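You operate a simulated robot arm through the tools that you are given. There is no shell and no other tool.

The job below is to be done with a simulated robot arm. You get a single attempt, and the scene is never put back.

Task
Clamp the valve in the tester and pump it to the card's pressure.
Fine: gauge on, bleed knob shut; leave the pressure standing.

Only the result counts: the job must be done as asked and must still hold three seconds after the hand-in. Knocking over, shifting, dropping, spilling or breaking anything else fails it.

Robot
A 6-joint arm with a two-finger gripper, fixed in place. Base frame: the origin is at the foot of the arm, x ahead of it, y to its left, z up; the work surface is at about z = 850. Lengths are in mm, angles in degrees, forces in N, time in s.
Its first joint turns from -166.0 to 166.0 degrees. Payload 2.45 kg.
The tool frame sits at the grasp point between the pads (the TCP): z along the fingers, y along the line on which they close. The tips reach 20 mm beyond it. Largest opening 140 mm; the body of the gripper starts 168 mm behind the TCP.
Orientation is that of the tool frame in the base frame, as [roll, pitch, yaw] about the fixed x, y, z axes, in that order (R = Rz(yaw) Ry(pitch) Rx(roll)). With the fingers straight down and closing along the base's y, the tool's x points along the base's -x, its y along +y and its z along -z.

Tools
- The arm moves only by the tool arm_command. Its argument "series" is text: rows parted by semicolons, each of 6 numbers parted by spaces: the shift along the tool's x, y, z in units of 200 mm (1.0 is 200 mm), then the turn, a rotation vector about the tool's x, y, z in units of 120 degrees (1.0 is 120 degrees). In form: dx dy dz rx ry rz; .... A call has 1 to 20 rows; each row is the pose to reach, as a shift and turn from the pose commanded when the call began, along the tool's axes at that moment. "hand" is the gripper command, from -1 (shut) to 1 (fully open), values between in proportion, set as the call begins (left out, the last holds). A call with a number of a shift or a turn outside -1 to 1 is refused whole. Each row takes 0.2 s and may step no farther than 50 mm and 8.6 degrees from the row before; otherwise, or with a gripper value out of range, the whole call is refused. A pose out of reach is approached as far as the arm can. The call stops where the force on the tool passes 40 N (or 10 N more than at its start, if that is more) or the arm is blocked; 0.2 s more then pass. Each finger travels about 45 mm/s and halts on what it meets, pressing with about 35 N; the grip force reading is that of the motor and also rises with nothing between the fingers. The clock runs only during rows and for 0.2 s after the last one: add rows that repeat a pose to give the fingers time. The reply holds the time, the measured pose of the TCP, the force on the tool along the base axes, the opening and the grip force, in the units named above and with some noise, with the torque about the TCP (base axes, N m) and any sound that the robot's microphone picked up.
- Cameras (640 x 400 px; columns grow to the right, rows downward): "scene" is fixed at [220.3, -499.2, 1456.7]; the picture's right is [-0.22, -0.98, 0.00], its down [-0.57, 0.13, -0.81] and it looks along [0.79, -0.18, -0.58] (base axes); focal length 349 px, centre (320, 200). "wrist" rides on the gripper at [78, 11, -209] in the tool frame; the picture's right is [-0.14, 0.99, 0.00], its down [-0.92, -0.13, -0.37] and it looks along [-0.37, -0.05, 0.93] (tool axes); focal length 280 px, centre (320, 200). There is no depth. A picture from a camera that has moved, and an enlarged one, comes with that camera's place and axes in the base frame and with its lens.
- capture(camera): a new picture of that camera. The clock stands still meanwhile.
- enlarge(camera, box): a new picture of the part [left, top, right, bottom] of that camera's present view, enlarged. The clock stands still meanwhile.
- sign_off(): hands the job in; it is judged then, once.

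Nothing tells you positions but the pictures and the camera data. Unless the task says otherwise, let go and move clear before handing in.

The tools are called after ">>>" by a JSON object that holds its "name" and its "arguments". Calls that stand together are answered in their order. arm_command: Moves the arm, as the interface text tells. Its arguments: {"type":"object","properties":{"series":{"type":"string"},"hand":{"type":"number"}},"required":["series"]} The other tools are called the same way: capture (camera) takes a picture; enlarge (camera, box) takes an enlarged picture of a part of a camera's view; sign_off () hands the job in.

At the start:

```text
time_s: 0.0
position: [725.4, -377.8, 1207.0]
orientation: [179.9, -0.1, -180.0]
ft_force: [0.7, 0.5, 0.2]
torque: [-0.01, 0.0, -0.02]
opening: 140.1
grip_force: 0.1
```

scene: 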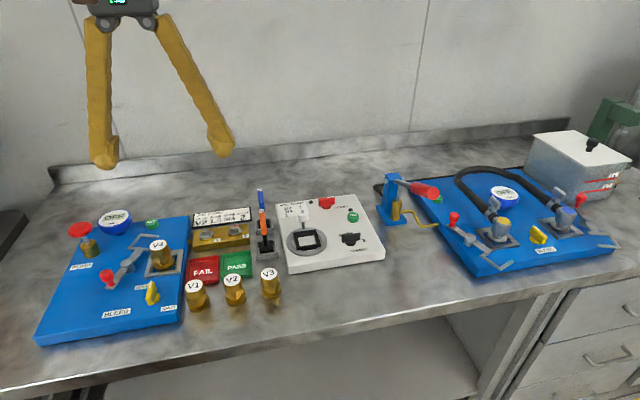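
wrist: 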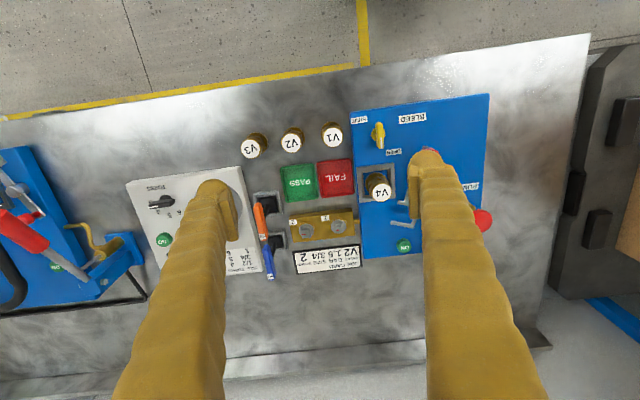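

I see a blue valve tester board on the left of the scene picture (valve V4 in a clamp nest, a gauge, a bleed knob, a pump button), a card, pass/fail pads, and other stations to the right. I'll zoom in on the labels and card before moving.

>>> {"name": "enlarge", "arguments": {"camera": "scene", "box": [30, 190, 200, 350]}}

>>> {"name": "enlarge", "arguments": {"camera": "scene", "box": [180, 190, 290, 310]}}

>>> {"name": "enlarge", "arguments": {"camera": "wrist", "box": [340, 90, 500, 270]}}

>>> {"name": "enlarge", "arguments": {"camera": "wrist", "box": [240, 180, 370, 280]}}

>>> {"name": "enlarge", "arguments": {"camera": "scene", "box": [270, 180, 390, 280]}}

>>> {"name": "enlarge", "arguments": {"camera": "scene", "box": [370, 120, 640, 280]}}

```text
2.50 times, centred on (115, 270) of scene
camera zoom: at [220.3, -499.2, 1456.7], right [-0.22, -0.98, 0.0], down [-0.57, 0.13, -0.81], along [0.79, -0.18, -0.58], focal length 871 px, centre (832, 25)
```

zoom: 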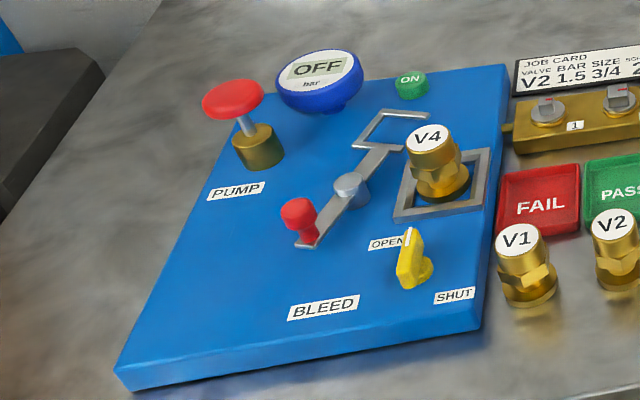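

```text
3.33 times, centred on (235, 250) of scene
camera zoom: at [220.3, -499.2, 1456.7], right [-0.22, -0.98, 0.0], down [-0.57, 0.13, -0.81], along [0.79, -0.18, -0.58], focal length 1162 px, centre (603, 33)
```

zoom: 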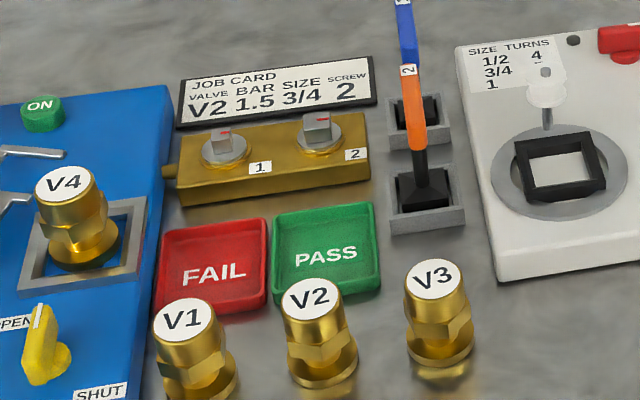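

```text
2.22 times, centred on (420, 180) of wrist
camera zoom: at [646.7, -368.4, 1415.0], right [0.14, 0.99, 0.0], down [0.92, -0.13, 0.37], along [0.37, -0.05, -0.93], focal length 623 px, centre (98, 244)
```

zoom: 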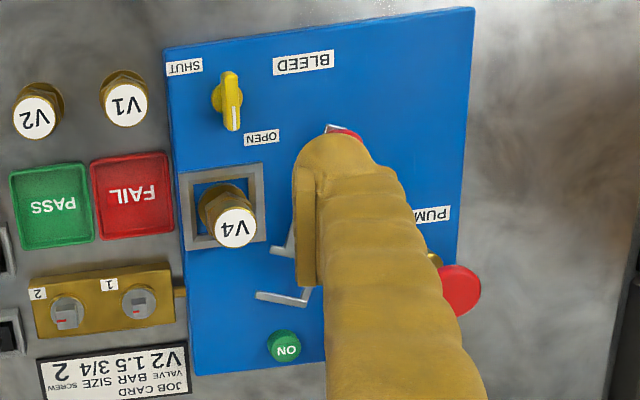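

```text
4.00 times, centred on (305, 230) of wrist
camera zoom: at [646.7, -368.4, 1415.0], right [0.14, 0.99, 0.0], down [0.92, -0.13, 0.37], along [0.37, -0.05, -0.93], focal length 1122 px, centre (380, 80)
```

zoom: 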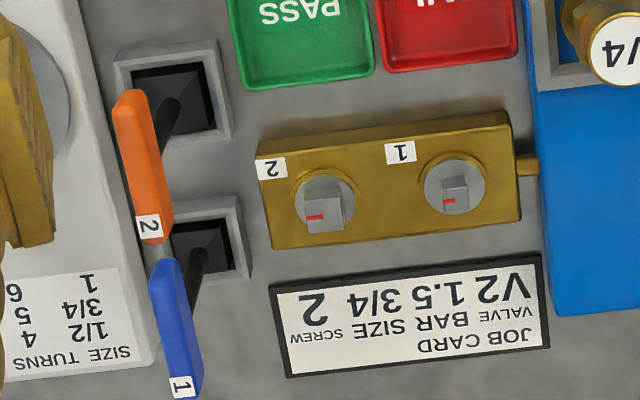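

```text
4.00 times, centred on (330, 230) of scene
camera zoom: at [220.3, -499.2, 1456.7], right [-0.22, -0.98, 0.0], down [-0.57, 0.13, -0.81], along [0.79, -0.18, -0.58], focal length 1394 px, centre (280, 80)
```

zoom: 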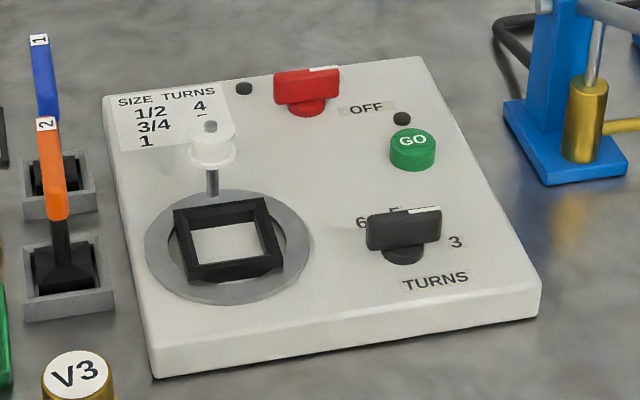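

```text
2.37 times, centred on (505, 200) of scene
camera zoom: at [220.3, -499.2, 1456.7], right [-0.22, -0.98, 0.0], down [-0.57, 0.13, -0.81], along [0.79, -0.18, -0.58], focal length 826 px, centre (-118, 200)
```

zoom: 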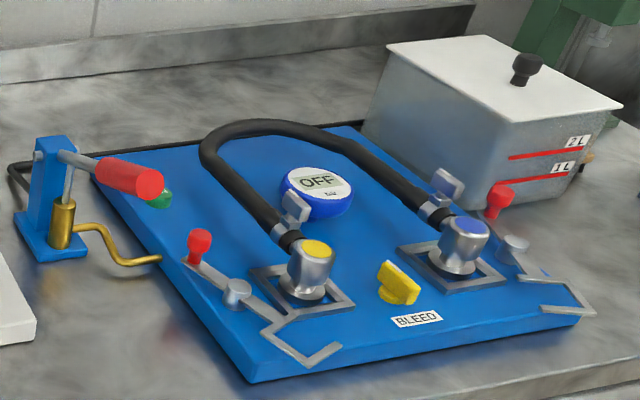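

The valve V4 sits in the left blue tester; its clamp is swung off, the gauge is OFF, and the bleed pointer is at OPEN. The card reads 1.5 bar. I'll close the fingers and descend a little to get an unobstructed wrist view of the board.

>>> {"name": "arm_command", "arguments": {"series": "0 0 0.1 0 0 0;0 0 0.2 0 0 0;0 0 0.3 0 0 0;0 0 0.4 0 0 0;0 0 0.4 0 0 0;0 0 0.4 0 0 0;0 0 0.4 0 0 0;0 0 0.4 0 0 0;0 0 0.4 0 0 0;0 0 0.4 0 0 0", "hand": -1}}

```text
time_s: 2.2
position: [725.9, -376.8, 1125.3]
orientation: [-180.0, 0.0, -180.0]
ft_force: [-0.9, -0.3, 0.1]
torque: [-0.02, 0.01, -0.02]
opening: 0.0
grip_force: 29.1
```

The fingers are now closed and the arm is at z≈1125. I'll take a wrist picture and zoom on the tester board.

>>> {"name": "capture", "arguments": {"camera": "wrist"}}

>>> {"name": "enlarge", "arguments": {"camera": "wrist", "box": [340, 60, 600, 310]}}

```text
taken
camera wrist: at [646.8, -368.7, 1333.9], right [0.14, 0.99, 0.0], down [0.92, -0.13, 0.37], along [0.37, -0.05, -0.93], focal length 280 px, centre (320, 200)
```

wrist: 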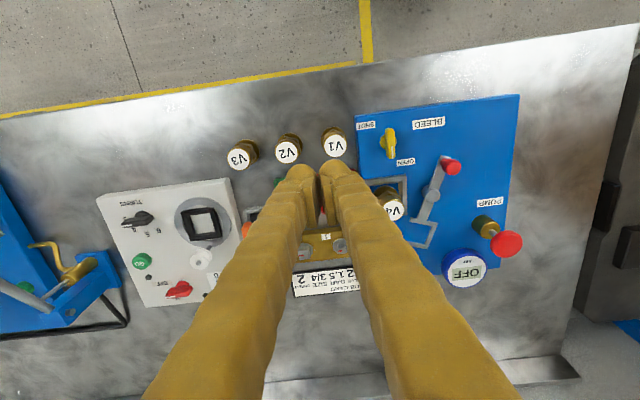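

```text
1.60 times, centred on (470, 185) of wrist
camera zoom: at [646.8, -368.7, 1333.9], right [0.14, 0.99, 0.0], down [0.92, -0.13, 0.37], along [0.37, -0.05, -0.93], focal length 449 px, centre (80, 224)
```

zoom: 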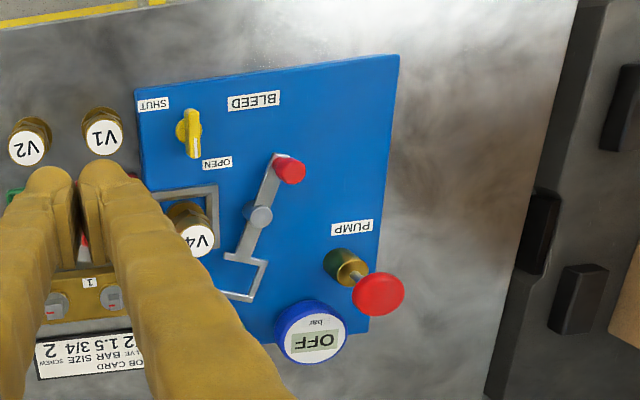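

I can now see the swing clamp (pivot, red knob, open fork beside V4), pump plunger, gauge and bleed knob. I'll zoom in tighter for precise locations.

>>> {"name": "enlarge", "arguments": {"camera": "wrist", "box": [350, 90, 450, 170]}}

>>> {"name": "enlarge", "arguments": {"camera": "wrist", "box": [370, 140, 530, 290]}}

>>> {"name": "enlarge", "arguments": {"camera": "scene", "box": [60, 200, 200, 320]}}

>>> {"name": "enlarge", "arguments": {"camera": "scene", "box": [90, 200, 190, 310]}}

```text
5.00 times, centred on (400, 130) of wrist
camera zoom: at [646.8, -368.7, 1333.9], right [0.14, 0.99, 0.0], down [0.92, -0.13, 0.37], along [0.37, -0.05, -0.93], focal length 1402 px, centre (-80, 550)
```

zoom: 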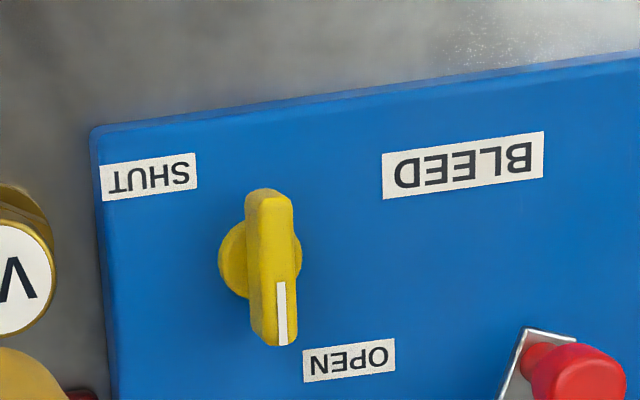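

```text
2.67 times, centred on (450, 215) of wrist
camera zoom: at [646.8, -368.7, 1333.9], right [0.14, 0.99, 0.0], down [0.92, -0.13, 0.37], along [0.37, -0.05, -0.93], focal length 748 px, centre (-27, 160)
```

zoom: 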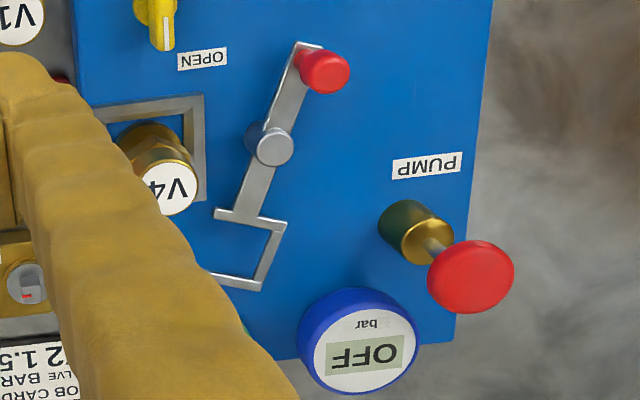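

```text
3.33 times, centred on (130, 260) of scene
camera zoom: at [220.3, -499.2, 1456.7], right [-0.22, -0.98, 0.0], down [-0.57, 0.13, -0.81], along [0.79, -0.18, -0.58], focal length 1162 px, centre (953, 0)
```

zoom: 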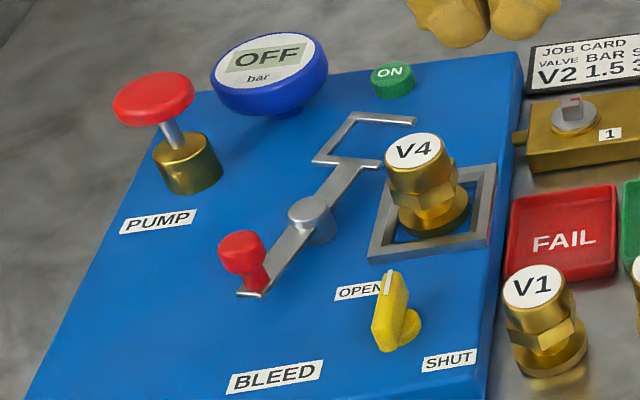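

```text
3.64 times, centred on (140, 255) of scene
camera zoom: at [220.3, -499.2, 1456.7], right [-0.22, -0.98, 0.0], down [-0.57, 0.13, -0.81], along [0.79, -0.18, -0.58], focal length 1268 px, centre (974, 0)
```

zoom: 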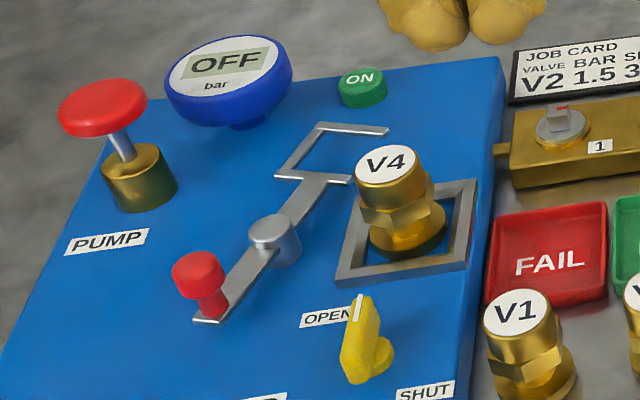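

Triangulating: bleed knob ≈ (741,-272, top ~898) with its ridge along x, clamp pivot ≈ (839,-205), its red knob ≈ (785,-186,922), V4 ≈ (838,-279), pump head ≈ (911,-111,954), ON button ≈ (980,-235,899). First I'll hover over the bleed knob with the fingers slightly open.

>>> {"name": "arm_command", "arguments": {"series": "-0.02 0.14 0.1 0 0 0;-0.04 0.28 0.2 0 0 0;-0.06 0.42 0.35 0 0 0;-0.075 0.525 0.5 0 0 0;-0.075 0.525 0.5 0 0 0", "hand": -0.4}}

>>> {"name": "capture", "arguments": {"camera": "wrist"}}

>>> {"name": "capture", "arguments": {"camera": "scene"}}

```text
time_s: 3.4
position: [739.5, -271.9, 1024.4]
orientation: [180.0, -0.1, 180.0]
ft_force: [0.6, 0.4, 0.3]
torque: [0.02, 0.0, 0.02]
opening: 42.1
grip_force: 0.0
```

```text
taken
camera wrist: at [661.2, -262.7, 1232.8], right [0.14, 0.99, 0.0], down [0.92, -0.13, 0.37], along [0.37, -0.05, -0.93], focal length 280 px, centre (320, 200)
```

wrist: 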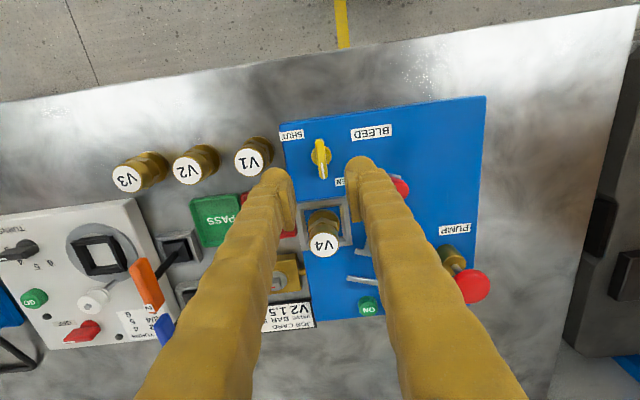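

```text
taken
```

scene: 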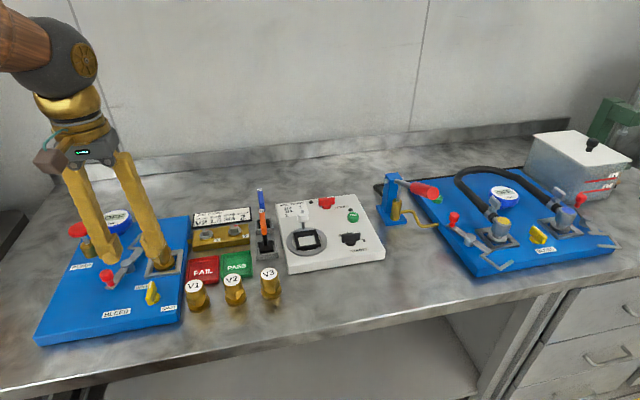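

The knob lies exactly under the TCP at about (740,-272). I'll go down to z≈925 and check the alignment again.

>>> {"name": "arm_command", "arguments": {"series": "0 0 0.2 0 0 0;0 0 0.4 0 0 0;0 0 0.5 0 0 0;0 0 0.5 0 0 0"}}

>>> {"name": "enlarge", "arguments": {"camera": "wrist", "box": [220, 60, 440, 220]}}

>>> {"name": "enlarge", "arguments": {"camera": "scene", "box": [60, 200, 220, 320]}}

```text
time_s: 4.4
position: [739.9, -272.7, 925.5]
orientation: [-179.9, -0.1, -180.0]
ft_force: [-0.7, 0.4, -0.7]
torque: [0.02, -0.02, -0.04]
opening: 42.1
grip_force: 0.2
```

```text
2.50 times, centred on (330, 140) of wrist
camera zoom: at [661.2, -263.2, 1134.2], right [0.14, 0.99, 0.0], down [0.92, -0.13, 0.37], along [0.37, -0.05, -0.93], focal length 701 px, centre (295, 350)
```

zoom: 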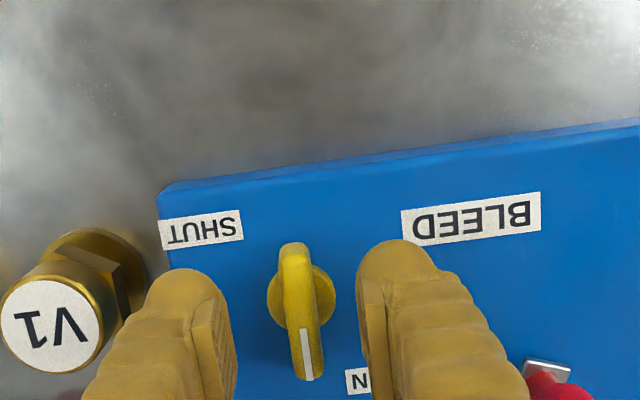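

```text
3.33 times, centred on (140, 260) of scene
camera zoom: at [220.3, -499.2, 1456.7], right [-0.22, -0.98, 0.0], down [-0.57, 0.13, -0.81], along [0.79, -0.18, -0.58], focal length 1162 px, centre (920, 0)
```

zoom: 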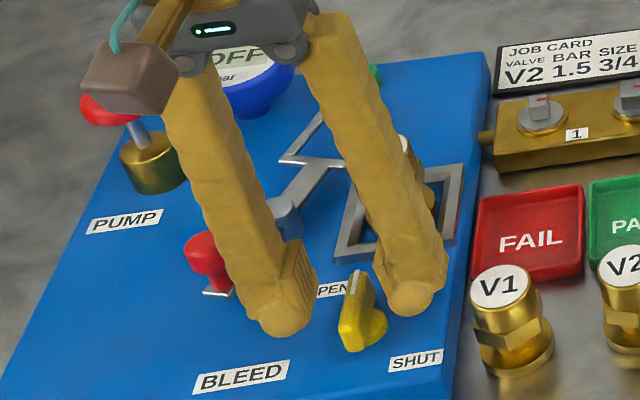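

Fingers straddle the yellow ridge well. I'll lower to TCP z≈908 and close on the ridge.

>>> {"name": "arm_command", "arguments": {"series": "0 0 0.05 0 0 0;0 0 0.085 0 0 0;0 0 0.085 0 0 0"}}

>>> {"name": "arm_command", "arguments": {"series": "0 0 0 0 0 0;0 0 0 0 0 0;0 0 0 0 0 0;0 0 0 0 0 0;0 0 0 0 0 0", "hand": -1}}

>>> {"name": "enlarge", "arguments": {"camera": "wrist", "box": [220, 60, 440, 220]}}

>>> {"name": "enlarge", "arguments": {"camera": "scene", "box": [60, 200, 220, 320]}}

```text
time_s: 5.2
position: [740.5, -271.9, 909.9]
orientation: [-179.9, -0.1, -179.9]
ft_force: [-0.9, -0.3, 0.1]
torque: [0.01, 0.02, 0.0]
opening: 42.3
grip_force: 0.0
```

```text
time_s: 6.1
position: [740.8, -269.1, 908.0]
orientation: [179.9, -0.1, -180.0]
ft_force: [-0.4, 7.8, 3.0]
torque: [0.05, -0.02, -0.02]
opening: 10.0
grip_force: 37.1
stopped in row 4: the force on the tool passed its limit at 43 N (the readings are from after the stop); the commanded pose is now the measured one
```

```text
2.50 times, centred on (330, 140) of wrist
camera zoom: at [661.5, -261.5, 1117.5], right [0.14, 0.99, 0.0], down [0.92, -0.13, 0.37], along [0.36, -0.05, -0.93], focal length 701 px, centre (295, 350)
```

zoom: 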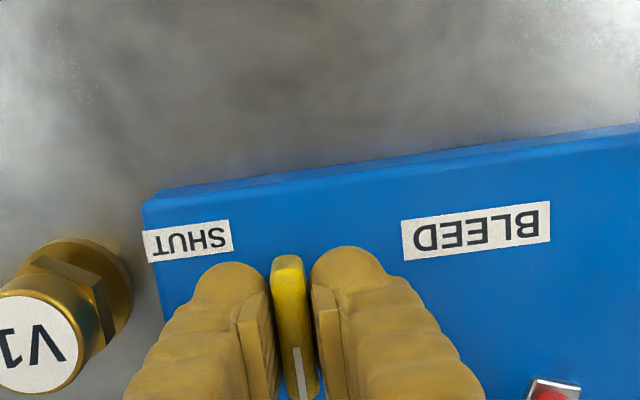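

```text
3.33 times, centred on (140, 260) of scene
camera zoom: at [220.3, -499.2, 1456.7], right [-0.22, -0.98, 0.0], down [-0.57, 0.13, -0.81], along [0.79, -0.18, -0.58], focal length 1162 px, centre (920, 0)
```

zoom: 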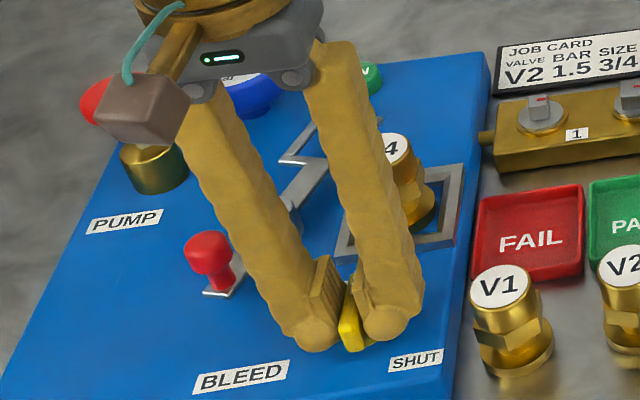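

The ridge is gripped (10 mm). I'll turn it clockwise as seen from above, i.e. + about tool z, first by 45°.

>>> {"name": "arm_command", "arguments": {"series": "0 0 0 0 0 0.0625;0 0 0 0 0 0.125;0 0 0 0 0 0.1875;0 0 0 0 0 0.25;0 0 0 0 0 0.3125;0 0 0 0 0 0.375;0 0 0 0 0 0.375"}}

>>> {"name": "enlarge", "arguments": {"camera": "scene", "box": [60, 200, 220, 320]}}

>>> {"name": "capture", "arguments": {"camera": "wrist"}}

```text
time_s: 7.7
position: [739.7, -269.5, 909.2]
orientation: [179.9, -0.1, 135.0]
ft_force: [5.1, 29.2, -6.0]
torque: [0.39, 0.08, 0.0]
opening: 10.0
grip_force: 38.0
```

```text
3.33 times, centred on (140, 260) of scene
camera zoom: at [220.3, -499.2, 1456.7], right [-0.22, -0.98, 0.0], down [-0.57, 0.13, -0.81], along [0.79, -0.18, -0.58], focal length 1162 px, centre (920, 0)
```

zoom: 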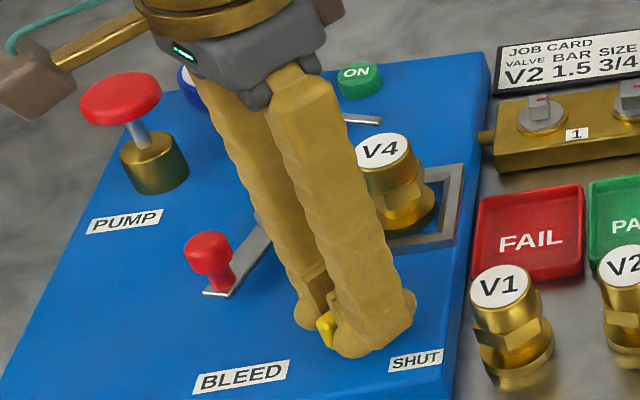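

```text
taken
camera wrist: at [692.1, -209.3, 1117.6], right [0.8, 0.6, 0.0], down [0.56, -0.74, 0.37], along [0.22, -0.29, -0.93], focal length 280 px, centre (320, 200)
```

wrist: 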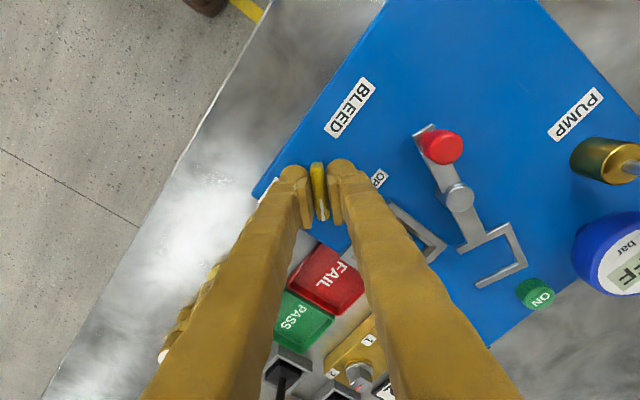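

The knob followed to 45°; there's a sideways load of ~29 N in +y, so I'll ease the TCP ~2 mm in +y while turning the remaining 45°.

>>> {"name": "arm_command", "arguments": {"series": "0.007 0.007 0 0 0 0;0.007 0.007 0 0 0 0.0625;0.007 0.007 0 0 0 0.125;0.007 0.007 0 0 0 0.1875;0.007 0.007 0 0 0 0.25;0.007 0.007 0 0 0 0.3125;0.007 0.007 0 0 0 0.375;0.007 0.007 0 0 0 0.375"}}

>>> {"name": "enlarge", "arguments": {"camera": "scene", "box": [60, 200, 220, 320]}}

>>> {"name": "capture", "arguments": {"camera": "wrist"}}

```text
time_s: 9.5
position: [740.4, -268.7, 908.9]
orientation: [-179.9, -0.1, 89.9]
ft_force: [-4.9, -28.1, -0.6]
torque: [-0.32, 0.05, 0.04]
opening: 10.0
grip_force: 37.3
```

```text
3.33 times, centred on (140, 260) of scene
camera zoom: at [220.3, -499.2, 1456.7], right [-0.22, -0.98, 0.0], down [-0.57, 0.13, -0.81], along [0.79, -0.18, -0.58], focal length 1162 px, centre (920, 0)
```

zoom: 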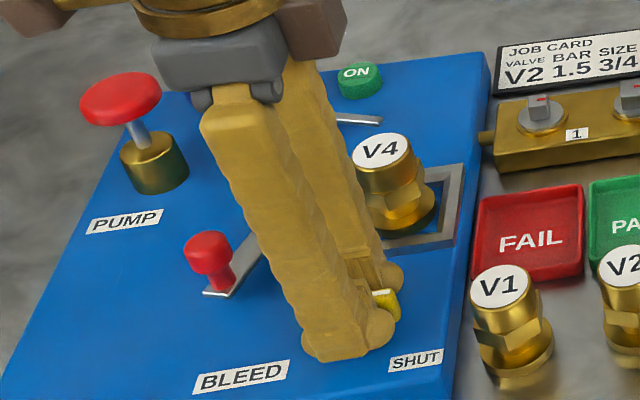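

```text
taken
camera wrist: at [750.8, -193.0, 1118.0], right [0.99, -0.14, 0.0], down [-0.13, -0.92, 0.37], along [-0.05, -0.36, -0.93], focal length 280 px, centre (320, 200)
```

wrist: 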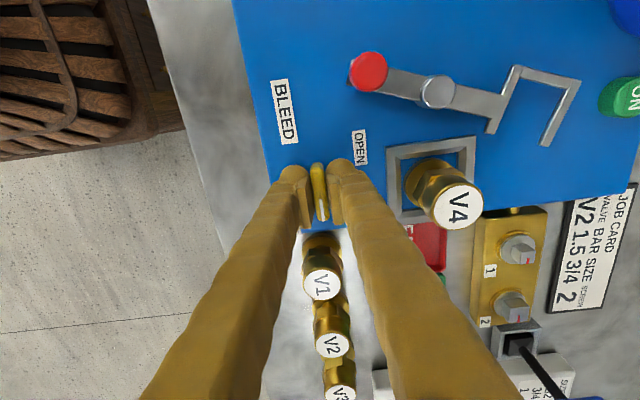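

The pointer now faces −y toward SHUT at 90°. I'll relax the side force by 1 mm and probe a few degrees further to feel for the stop.

>>> {"name": "arm_command", "arguments": {"series": "-0.004 0 0 0 0 0;-0.004 0 0 0 0 0.025;-0.004 0 0 0 0 0.05;-0.004 0 0 0 0 0.05"}}

>>> {"name": "enlarge", "arguments": {"camera": "wrist", "box": [240, 60, 460, 240]}}

```text
time_s: 10.5
position: [739.3, -268.7, 908.4]
orientation: [-179.9, -0.1, 84.0]
ft_force: [11.0, 9.1, 3.9]
torque: [0.19, -0.12, 1.0]
opening: 11.7
grip_force: 38.2
```

```text
2.22 times, centred on (350, 150) of wrist
camera zoom: at [758.6, -194.3, 1118.1], right [0.97, -0.24, 0.0], down [-0.22, -0.9, 0.37], along [-0.09, -0.36, -0.93], focal length 623 px, centre (253, 311)
```

zoom: 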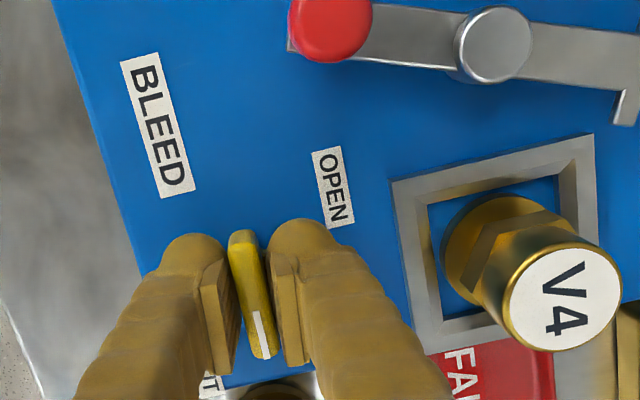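

Torque rose to 1 N·m and the fingers began to slip on the ridge, so the knob is against its SHUT stop. I'll open and lift straight up.

>>> {"name": "arm_command", "arguments": {"series": "0 0 0 0 0 0;0 0 0 0 0 0;0 0 0 0 0 0;0 0 -0.1 0 0 0;0 0 -0.3 0 0 0;0 0 -0.5 0 0 0;0 0 -0.5 0 0 0", "hand": -0.4}}

>>> {"name": "capture", "arguments": {"camera": "wrist"}}

>>> {"name": "enlarge", "arguments": {"camera": "wrist", "box": [240, 60, 460, 240]}}

>>> {"name": "enlarge", "arguments": {"camera": "scene", "box": [60, 200, 220, 320]}}

```text
time_s: 12.1
position: [741.9, -270.5, 1008.3]
orientation: [-179.9, -0.1, 84.1]
ft_force: [0.6, 0.1, 0.3]
torque: [-0.01, 0.01, -0.02]
opening: 42.0
grip_force: 0.1
```

```text
taken
camera wrist: at [760.3, -196.2, 1217.7], right [0.97, -0.24, 0.0], down [-0.22, -0.9, 0.37], along [-0.09, -0.36, -0.93], focal length 280 px, centre (320, 200)
```

wrist: 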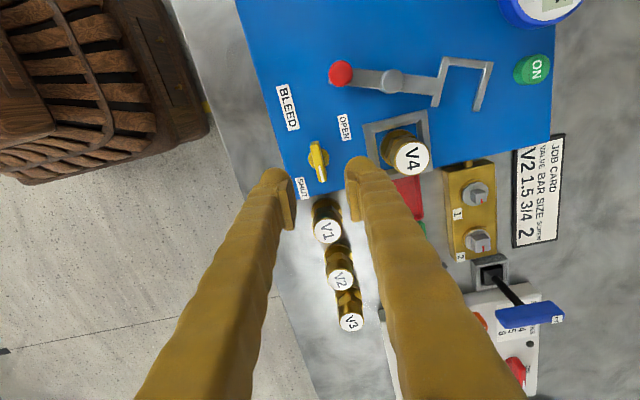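

```text
2.22 times, centred on (350, 150) of wrist
camera zoom: at [760.3, -196.2, 1217.7], right [0.97, -0.24, 0.0], down [-0.22, -0.9, 0.37], along [-0.09, -0.36, -0.93], focal length 623 px, centre (253, 311)
```

zoom: 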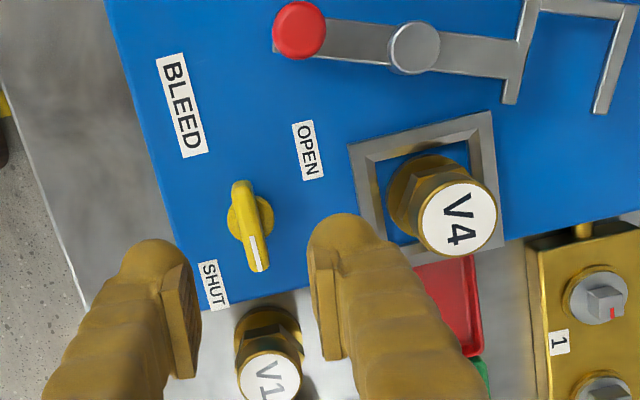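

```text
3.33 times, centred on (140, 260) of scene
camera zoom: at [220.3, -499.2, 1456.7], right [-0.22, -0.98, 0.0], down [-0.57, 0.13, -0.81], along [0.79, -0.18, -0.58], focal length 1162 px, centre (920, 0)
```

zoom: 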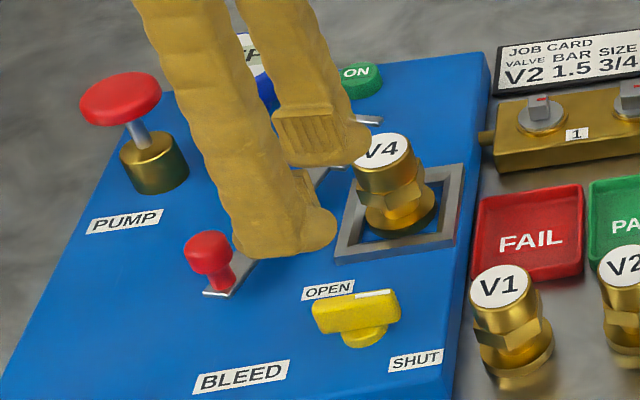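

Bleed pointer now points to SHUT. Next is the swing clamp: I'll hover over its red knob at ≈(783,-187) with the fingers turned so they close nearly across the lever.

>>> {"name": "arm_command", "arguments": {"series": "0.0624 0.0231 0 0 0 -0.0667;0.1247 0.0461 0 0 0 -0.1333;0.1871 0.0692 0 0 0 -0.2;0.2495 0.0923 0 0 0 -0.2667;0.3119 0.1154 0 0 0 -0.3333;0.3742 0.1384 0 0 0 -0.4;0.4366 0.1615 0 0 0 -0.4667;0.4366 0.1615 0 0 0 -0.4667", "hand": -0.29}}

>>> {"name": "capture", "arguments": {"camera": "wrist"}}

>>> {"name": "enlarge", "arguments": {"camera": "scene", "box": [60, 200, 220, 320]}}

```text
time_s: 13.9
position: [781.0, -186.2, 1008.9]
orientation: [179.9, 0.0, 140.2]
ft_force: [0.3, -0.3, 0.0]
torque: [0.02, 0.01, 0.0]
opening: 49.8
grip_force: 0.0
```

```text
taken
camera wrist: at [727.9, -129.9, 1217.8], right [0.74, 0.67, 0.0], down [0.63, -0.69, 0.37], along [0.25, -0.27, -0.93], focal length 280 px, centre (320, 200)
```

wrist: 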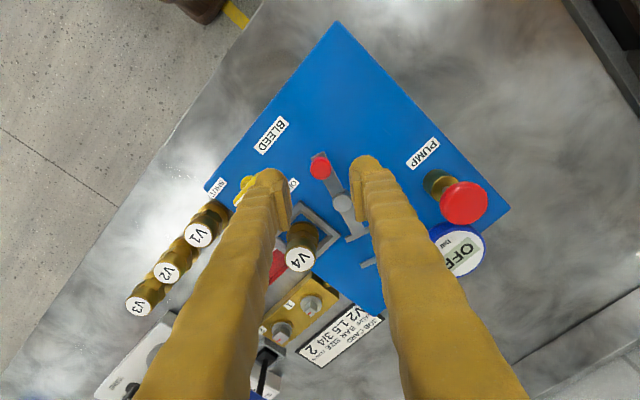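

```text
3.33 times, centred on (140, 260) of scene
camera zoom: at [220.3, -499.2, 1456.7], right [-0.22, -0.98, 0.0], down [-0.57, 0.13, -0.81], along [0.79, -0.18, -0.58], focal length 1162 px, centre (920, 0)
```

zoom: 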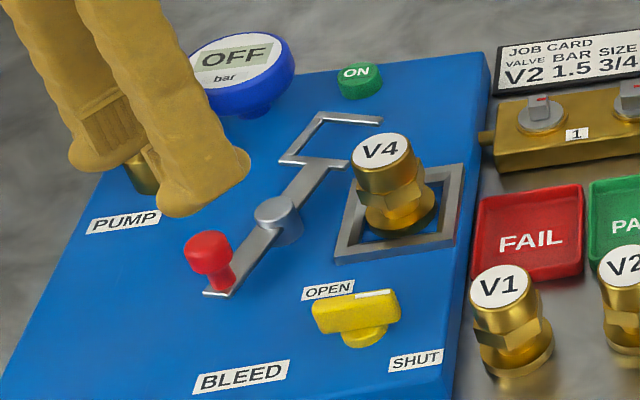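

The red knob is centered below the fingers at ≈(781,-187). I'll descend around it and check.

>>> {"name": "arm_command", "arguments": {"series": "0 0 0.2 0 0 0;0 0 0.32 0 0 0;0 0 0.38 0 0 0;0 0 0.42 0 0 0;0 0 0.42 0 0 0"}}

>>> {"name": "enlarge", "arguments": {"camera": "wrist", "box": [220, 80, 440, 260]}}

>>> {"name": "enlarge", "arguments": {"camera": "scene", "box": [60, 200, 220, 320]}}

```text
time_s: 15.1
position: [781.0, -186.0, 925.1]
orientation: [179.9, -0.1, 140.1]
ft_force: [1.0, -0.3, 0.6]
torque: [0.01, 0.01, 0.0]
opening: 49.6
grip_force: 0.1
```

```text
2.22 times, centred on (330, 170) of wrist
camera zoom: at [728.7, -129.5, 1133.5], right [0.74, 0.67, 0.0], down [0.62, -0.69, 0.37], along [0.25, -0.27, -0.93], focal length 623 px, centre (298, 267)
```

zoom: 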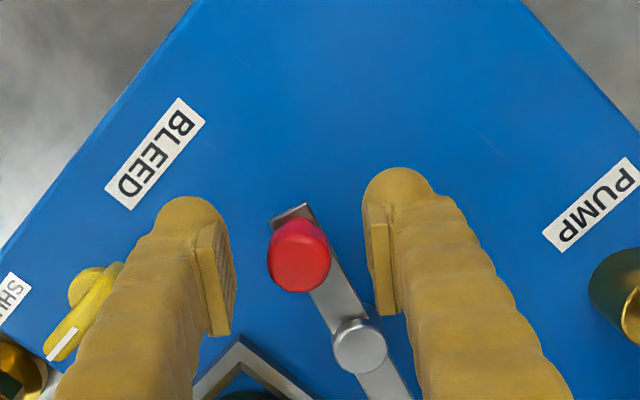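

```text
3.33 times, centred on (140, 260) of scene
camera zoom: at [220.3, -499.2, 1456.7], right [-0.22, -0.98, 0.0], down [-0.57, 0.13, -0.81], along [0.79, -0.18, -0.58], focal length 1162 px, centre (920, 0)
```

zoom: 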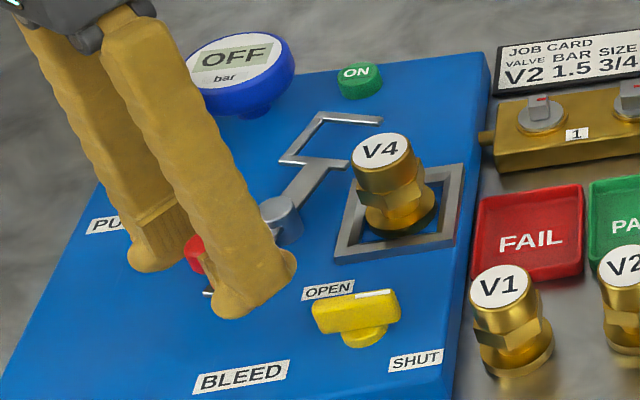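

The knob sits between the pads; I'll close on it.

>>> {"name": "arm_command", "arguments": {"series": "0 0 0 0 0 0;0 0 0 0 0 0;0 0 0 0 0 0;0 0 0 0 0 0", "hand": -1}}

>>> {"name": "enlarge", "arguments": {"camera": "wrist", "box": [220, 80, 440, 260]}}

```text
time_s: 16.1
position: [782.4, -186.1, 923.6]
orientation: [179.9, 0.0, 140.1]
ft_force: [3.6, 4.0, -2.2]
torque: [0.05, -0.04, 0.14]
opening: 21.8
grip_force: 44.6
```

```text
2.22 times, centred on (330, 170) of wrist
camera zoom: at [728.9, -129.3, 1133.5], right [0.74, 0.67, 0.0], down [0.62, -0.69, 0.37], along [0.25, -0.27, -0.93], focal length 623 px, centre (298, 267)
```

zoom: 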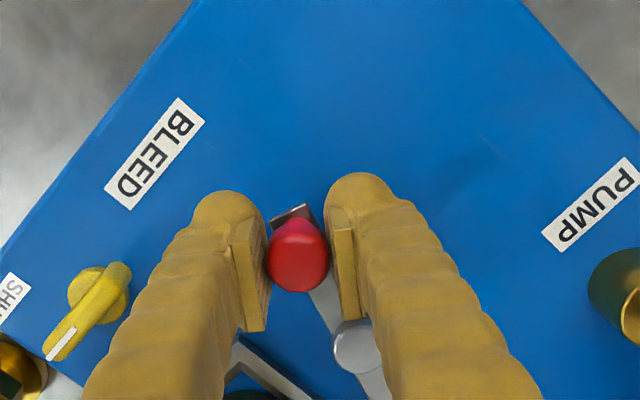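

Gripped at 21.8 mm. I'll swing it clockwise along an arc about the pivot (838,-205.5), first 24° to check forces.

>>> {"name": "arm_command", "arguments": {"series": "0.01204 0.03948 0 0 0 0.0667;0.01847 0.08026 0 0 0 0.1333;0.01917 0.12153 0 0 0 0.2;0.01917 0.12153 0 0 0 0.2"}}

>>> {"name": "enlarge", "arguments": {"camera": "scene", "box": [60, 200, 220, 320]}}

>>> {"name": "capture", "arguments": {"camera": "wrist"}}

```text
time_s: 17.1
position: [795.4, -163.9, 924.9]
orientation: [-180.0, -0.1, 115.9]
ft_force: [16.3, -12.0, -17.0]
torque: [-0.32, -0.27, 0.15]
opening: 21.0
grip_force: 44.8
```

```text
3.33 times, centred on (140, 260) of scene
camera zoom: at [220.3, -499.2, 1456.7], right [-0.22, -0.98, 0.0], down [-0.57, 0.13, -0.81], along [0.79, -0.18, -0.58], focal length 1162 px, centre (920, 0)
```

zoom: 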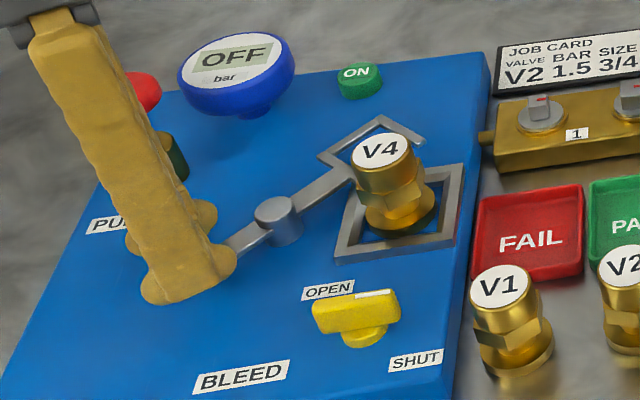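

```text
taken
camera wrist: at [770.4, -91.6, 1133.6], right [0.95, 0.31, 0.0], down [0.29, -0.88, 0.37], along [0.11, -0.35, -0.93], focal length 280 px, centre (320, 200)
```

wrist: 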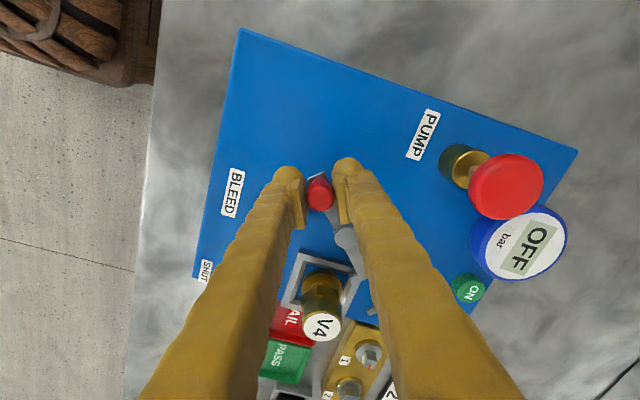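

The clamp moves freely with a ~20 N inward radial load, so I'll shrink the arc by 1 mm and continue another 24°.

>>> {"name": "arm_command", "arguments": {"series": "-0.0047 0.0018 0.0035 0 0 0;0.0072 0.0406 0.0035 0 0 0.0667;0.0135 0.0807 0.0035 0 0 0.1333;0.0142 0.1213 0.0035 0 0 0.2;0.0142 0.1213 0.0035 0 0 0.2"}}

>>> {"name": "enlarge", "arguments": {"camera": "scene", "box": [60, 200, 220, 320]}}

>>> {"name": "capture", "arguments": {"camera": "wrist"}}

```text
time_s: 18.3
position: [815.1, -150.4, 925.1]
orientation: [180.0, 0.0, 92.0]
ft_force: [-1.1, 2.2, 21.0]
torque: [0.1, 0.05, -0.03]
opening: 21.5
grip_force: 44.7
```

```text
3.33 times, centred on (140, 260) of scene
camera zoom: at [220.3, -499.2, 1456.7], right [-0.22, -0.98, 0.0], down [-0.57, 0.13, -0.81], along [0.79, -0.18, -0.58], focal length 1162 px, centre (920, 0)
```

zoom: 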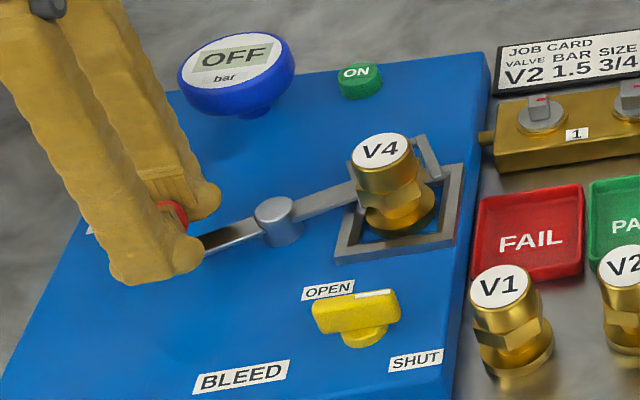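

```text
taken
camera wrist: at [823.0, -75.4, 1133.5], right [0.99, -0.1, 0.0], down [-0.1, -0.93, 0.37], along [-0.04, -0.36, -0.93], focal length 280 px, centre (320, 200)
```

wrist: 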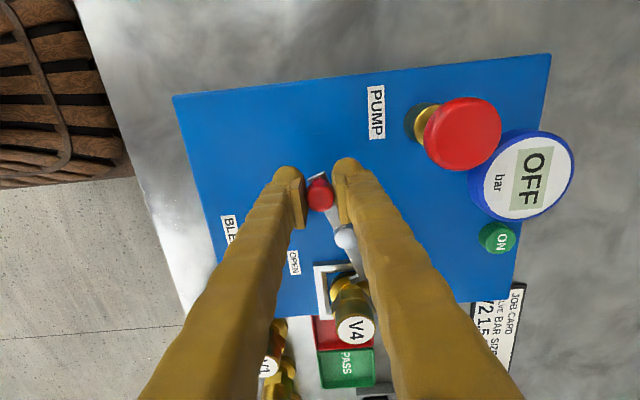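

Nearly there: the fork is entering around V4. I'll continue with two 8° steps, then look.

>>> {"name": "arm_command", "arguments": {"series": "0.0118 0.0388 -0.002 0 0 0.0667;0.0182 0.0789 -0.002 0 0 0.1333;0.0182 0.0789 -0.002 0 0 0.1333"}}

>>> {"name": "enlarge", "arguments": {"camera": "scene", "box": [60, 200, 220, 320]}}

>>> {"name": "capture", "arguments": {"camera": "wrist"}}

```text
time_s: 19.1
position: [831.5, -147.6, 925.9]
orientation: [-179.9, -0.1, 76.0]
ft_force: [4.5, -17.2, 13.3]
torque: [-0.48, 0.02, 0.19]
opening: 21.5
grip_force: 44.7
```

```text
3.33 times, centred on (140, 260) of scene
camera zoom: at [220.3, -499.2, 1456.7], right [-0.22, -0.98, 0.0], down [-0.57, 0.13, -0.81], along [0.79, -0.18, -0.58], focal length 1162 px, centre (920, 0)
```

zoom: 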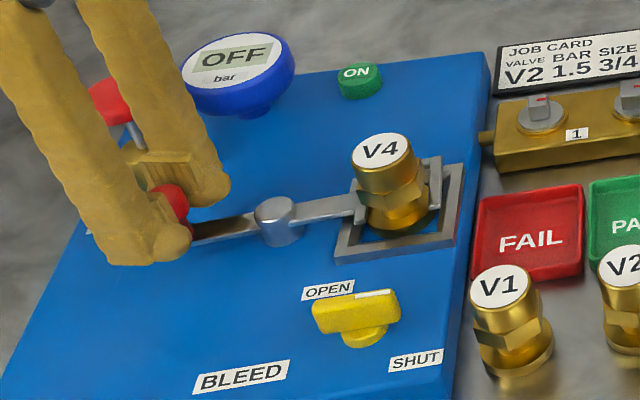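

```text
taken
camera wrist: at [860.1, -77.1, 1133.4], right [0.93, -0.37, 0.0], down [-0.35, -0.86, 0.37], along [-0.14, -0.34, -0.93], focal length 280 px, centre (320, 200)
```

wrist: 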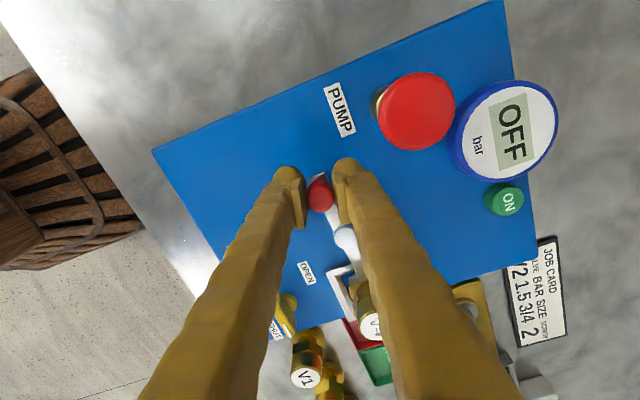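

The fork is around V4's neck but not fully home. I'll continue in 4° steps with a slight inward correction.

>>> {"name": "arm_command", "arguments": {"series": "-0.0028 0.001 0.001 0 0 0;0.0037 0.0201 0.001 0 0 0.0333;0.0089 0.0395 0.001 0 0 0.0667;0.0127 0.0592 0.001 0 0 0.1;0.0127 0.0592 0.001 0 0 0.1"}}

>>> {"name": "enlarge", "arguments": {"camera": "scene", "box": [60, 200, 220, 320]}}

>>> {"name": "capture", "arguments": {"camera": "wrist"}}

```text
time_s: 20.0
position: [836.6, -146.9, 922.2]
orientation: [-179.5, 0.1, 66.6]
ft_force: [-5.7, 0.5, -3.2]
torque: [-0.06, -0.07, 0.15]
opening: 18.6
grip_force: 44.2
stopped in row 4: the force on the tool passed its limit at 69 N (the readings are from after the stop); the commanded pose is now the measured one
```

```text
3.33 times, centred on (140, 260) of scene
camera zoom: at [220.3, -499.2, 1456.7], right [-0.22, -0.98, 0.0], down [-0.57, 0.13, -0.81], along [0.79, -0.18, -0.58], focal length 1162 px, centre (920, 0)
```

zoom: 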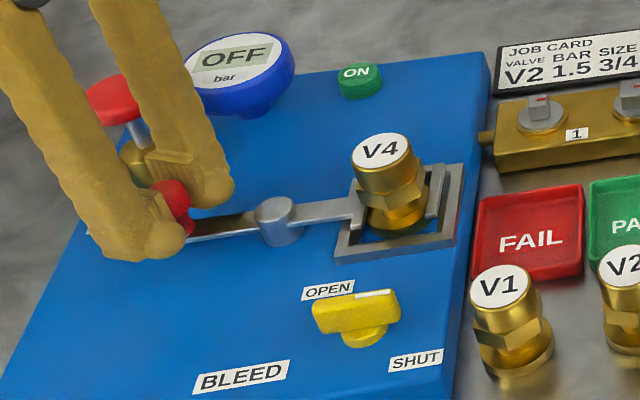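

```text
taken
camera wrist: at [878.6, -81.6, 1130.4], right [0.85, -0.52, -0.01], down [-0.48, -0.8, 0.37], along [-0.2, -0.31, -0.93], focal length 280 px, centre (320, 200)
```

wrist: 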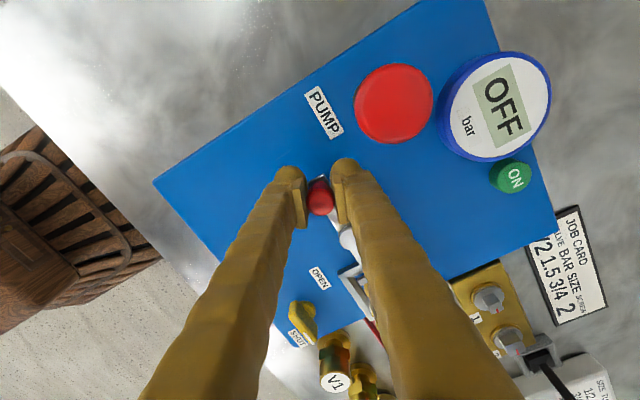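

A hard stop was met after ~70° of swing, with the lever square across and the fork around V4, which still stands unmoved. I'll release and lift off.

>>> {"name": "arm_command", "arguments": {"series": "0 0 0 0 0 0;0 0 0 0 0 0;0 0 -0.1 0 0 0;0 0 -0.3 0 0 0;0 0 -0.5 0 0 0;0 0 -0.7 0 0 0;0 0 -0.7 0 0 0", "hand": -0.45}}

>>> {"name": "enlarge", "arguments": {"camera": "scene", "box": [60, 200, 220, 320]}}

>>> {"name": "capture", "arguments": {"camera": "wrist"}}

```text
time_s: 21.6
position: [837.3, -145.5, 1061.9]
orientation: [-179.6, 0.0, 66.7]
ft_force: [0.4, -1.3, -0.6]
torque: [0.01, -0.01, -0.02]
opening: 38.5
grip_force: 0.0
```

```text
3.33 times, centred on (140, 260) of scene
camera zoom: at [220.3, -499.2, 1456.7], right [-0.22, -0.98, 0.0], down [-0.57, 0.13, -0.81], along [0.79, -0.18, -0.58], focal length 1162 px, centre (920, 0)
```

zoom: 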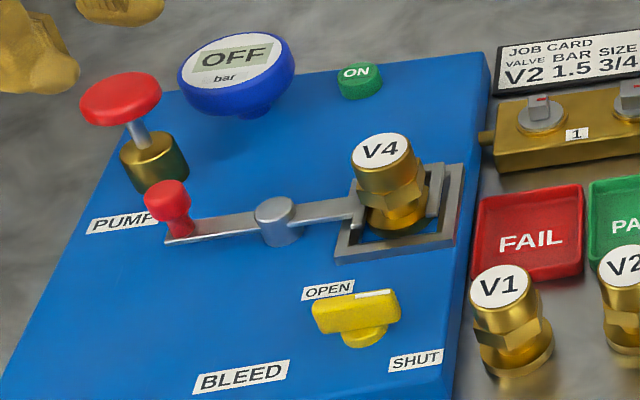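

```text
taken
camera wrist: at [879.5, -81.2, 1270.3], right [0.85, -0.52, -0.01], down [-0.48, -0.8, 0.37], along [-0.2, -0.31, -0.93], focal length 280 px, centre (320, 200)
```

wrist: 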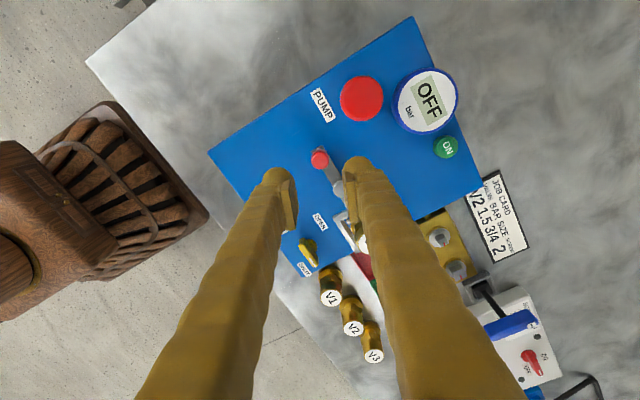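

The lever lies square across the nest with the fork around V4. Next is the gauge's ON button at ≈(980,-235,899); I'll raise, close the fingers and turn the tool back to yaw 180 while moving toward it, also giving me a new view of the clamp.

>>> {"name": "arm_command", "arguments": {"series": "-0.0205 0.0332 -0.0064 0 0 -0.0674;-0.041 0.0664 -0.0129 0 0 -0.1349;-0.0615 0.0996 -0.0193 0 0 -0.2023;-0.082 0.1329 -0.0257 0 0 -0.2697;-0.1025 0.1661 -0.0321 0 0 -0.3371;-0.123 0.1993 -0.0386 0 0 -0.4046;-0.1435 0.2325 -0.045 0 0 -0.472;-0.164 0.2657 -0.0514 0 0 -0.5394;-0.1845 0.2989 -0.0579 0 0 -0.6069;-0.205 0.3321 -0.0643 0 0 -0.6743;-0.2255 0.3654 -0.0707 0 0 -0.7417;-0.246 0.3986 -0.0771 0 0 -0.8091;-0.2665 0.4318 -0.0836 0 0 -0.8766;-0.287 0.465 -0.09 0 0 -0.944;-0.287 0.465 -0.09 0 0 -0.944", "hand": -1}}

>>> {"name": "capture", "arguments": {"camera": "wrist"}}

>>> {"name": "capture", "arguments": {"camera": "scene"}}

```text
time_s: 24.8
position: [901.4, -236.6, 1079.9]
orientation: [179.7, -0.4, 180.0]
ft_force: [-0.4, 0.7, 0.8]
torque: [0.03, 0.02, 0.0]
opening: 0.2
grip_force: 29.4
```

```text
taken
camera wrist: at [824.1, -228.5, 1288.4], right [0.14, 0.99, 0.0], down [0.92, -0.13, 0.36], along [0.36, -0.05, -0.93], focal length 280 px, centre (320, 200)
```

wrist: 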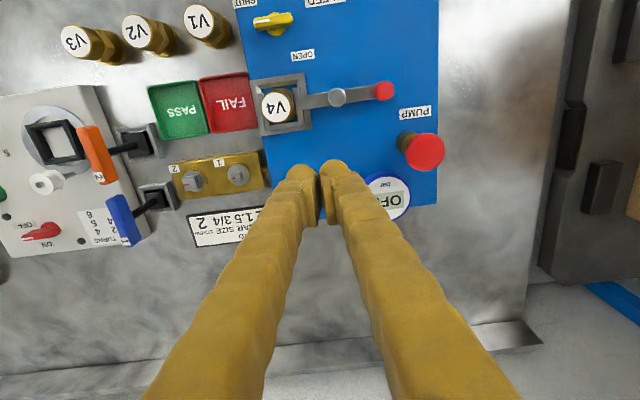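

```text
taken
```

scene: 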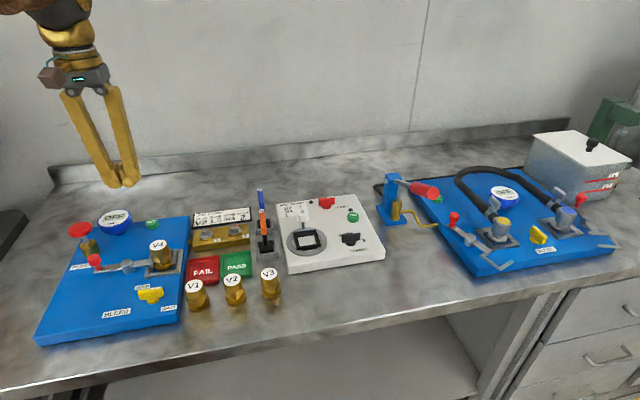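

>>> {"name": "enlarge", "arguments": {"camera": "wrist", "box": [240, 60, 400, 160]}}

>>> {"name": "enlarge", "arguments": {"camera": "scene", "box": [80, 200, 200, 290]}}

```text
4.00 times, centred on (320, 110) of wrist
camera zoom: at [824.1, -228.5, 1288.4], right [0.14, 0.99, 0.0], down [0.92, -0.13, 0.36], along [0.36, -0.05, -0.93], focal length 1122 px, centre (320, 560)
```

zoom: 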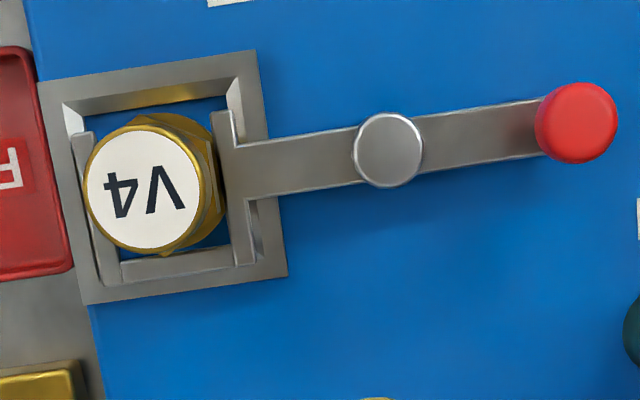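

```text
4.44 times, centred on (140, 245) of scene
camera zoom: at [220.3, -499.2, 1456.7], right [-0.22, -0.98, 0.0], down [-0.57, 0.13, -0.81], along [0.79, -0.18, -0.58], focal length 1549 px, centre (1120, 0)
```

zoom: 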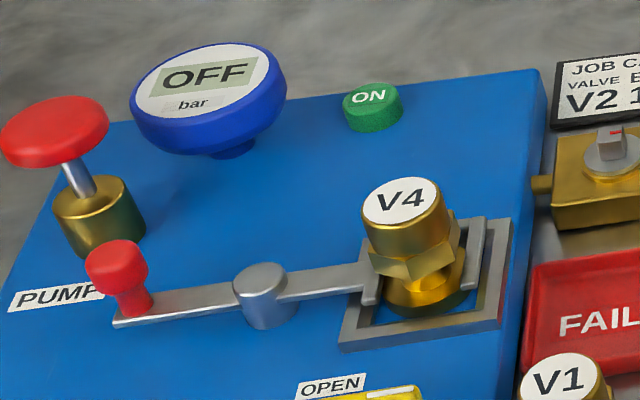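

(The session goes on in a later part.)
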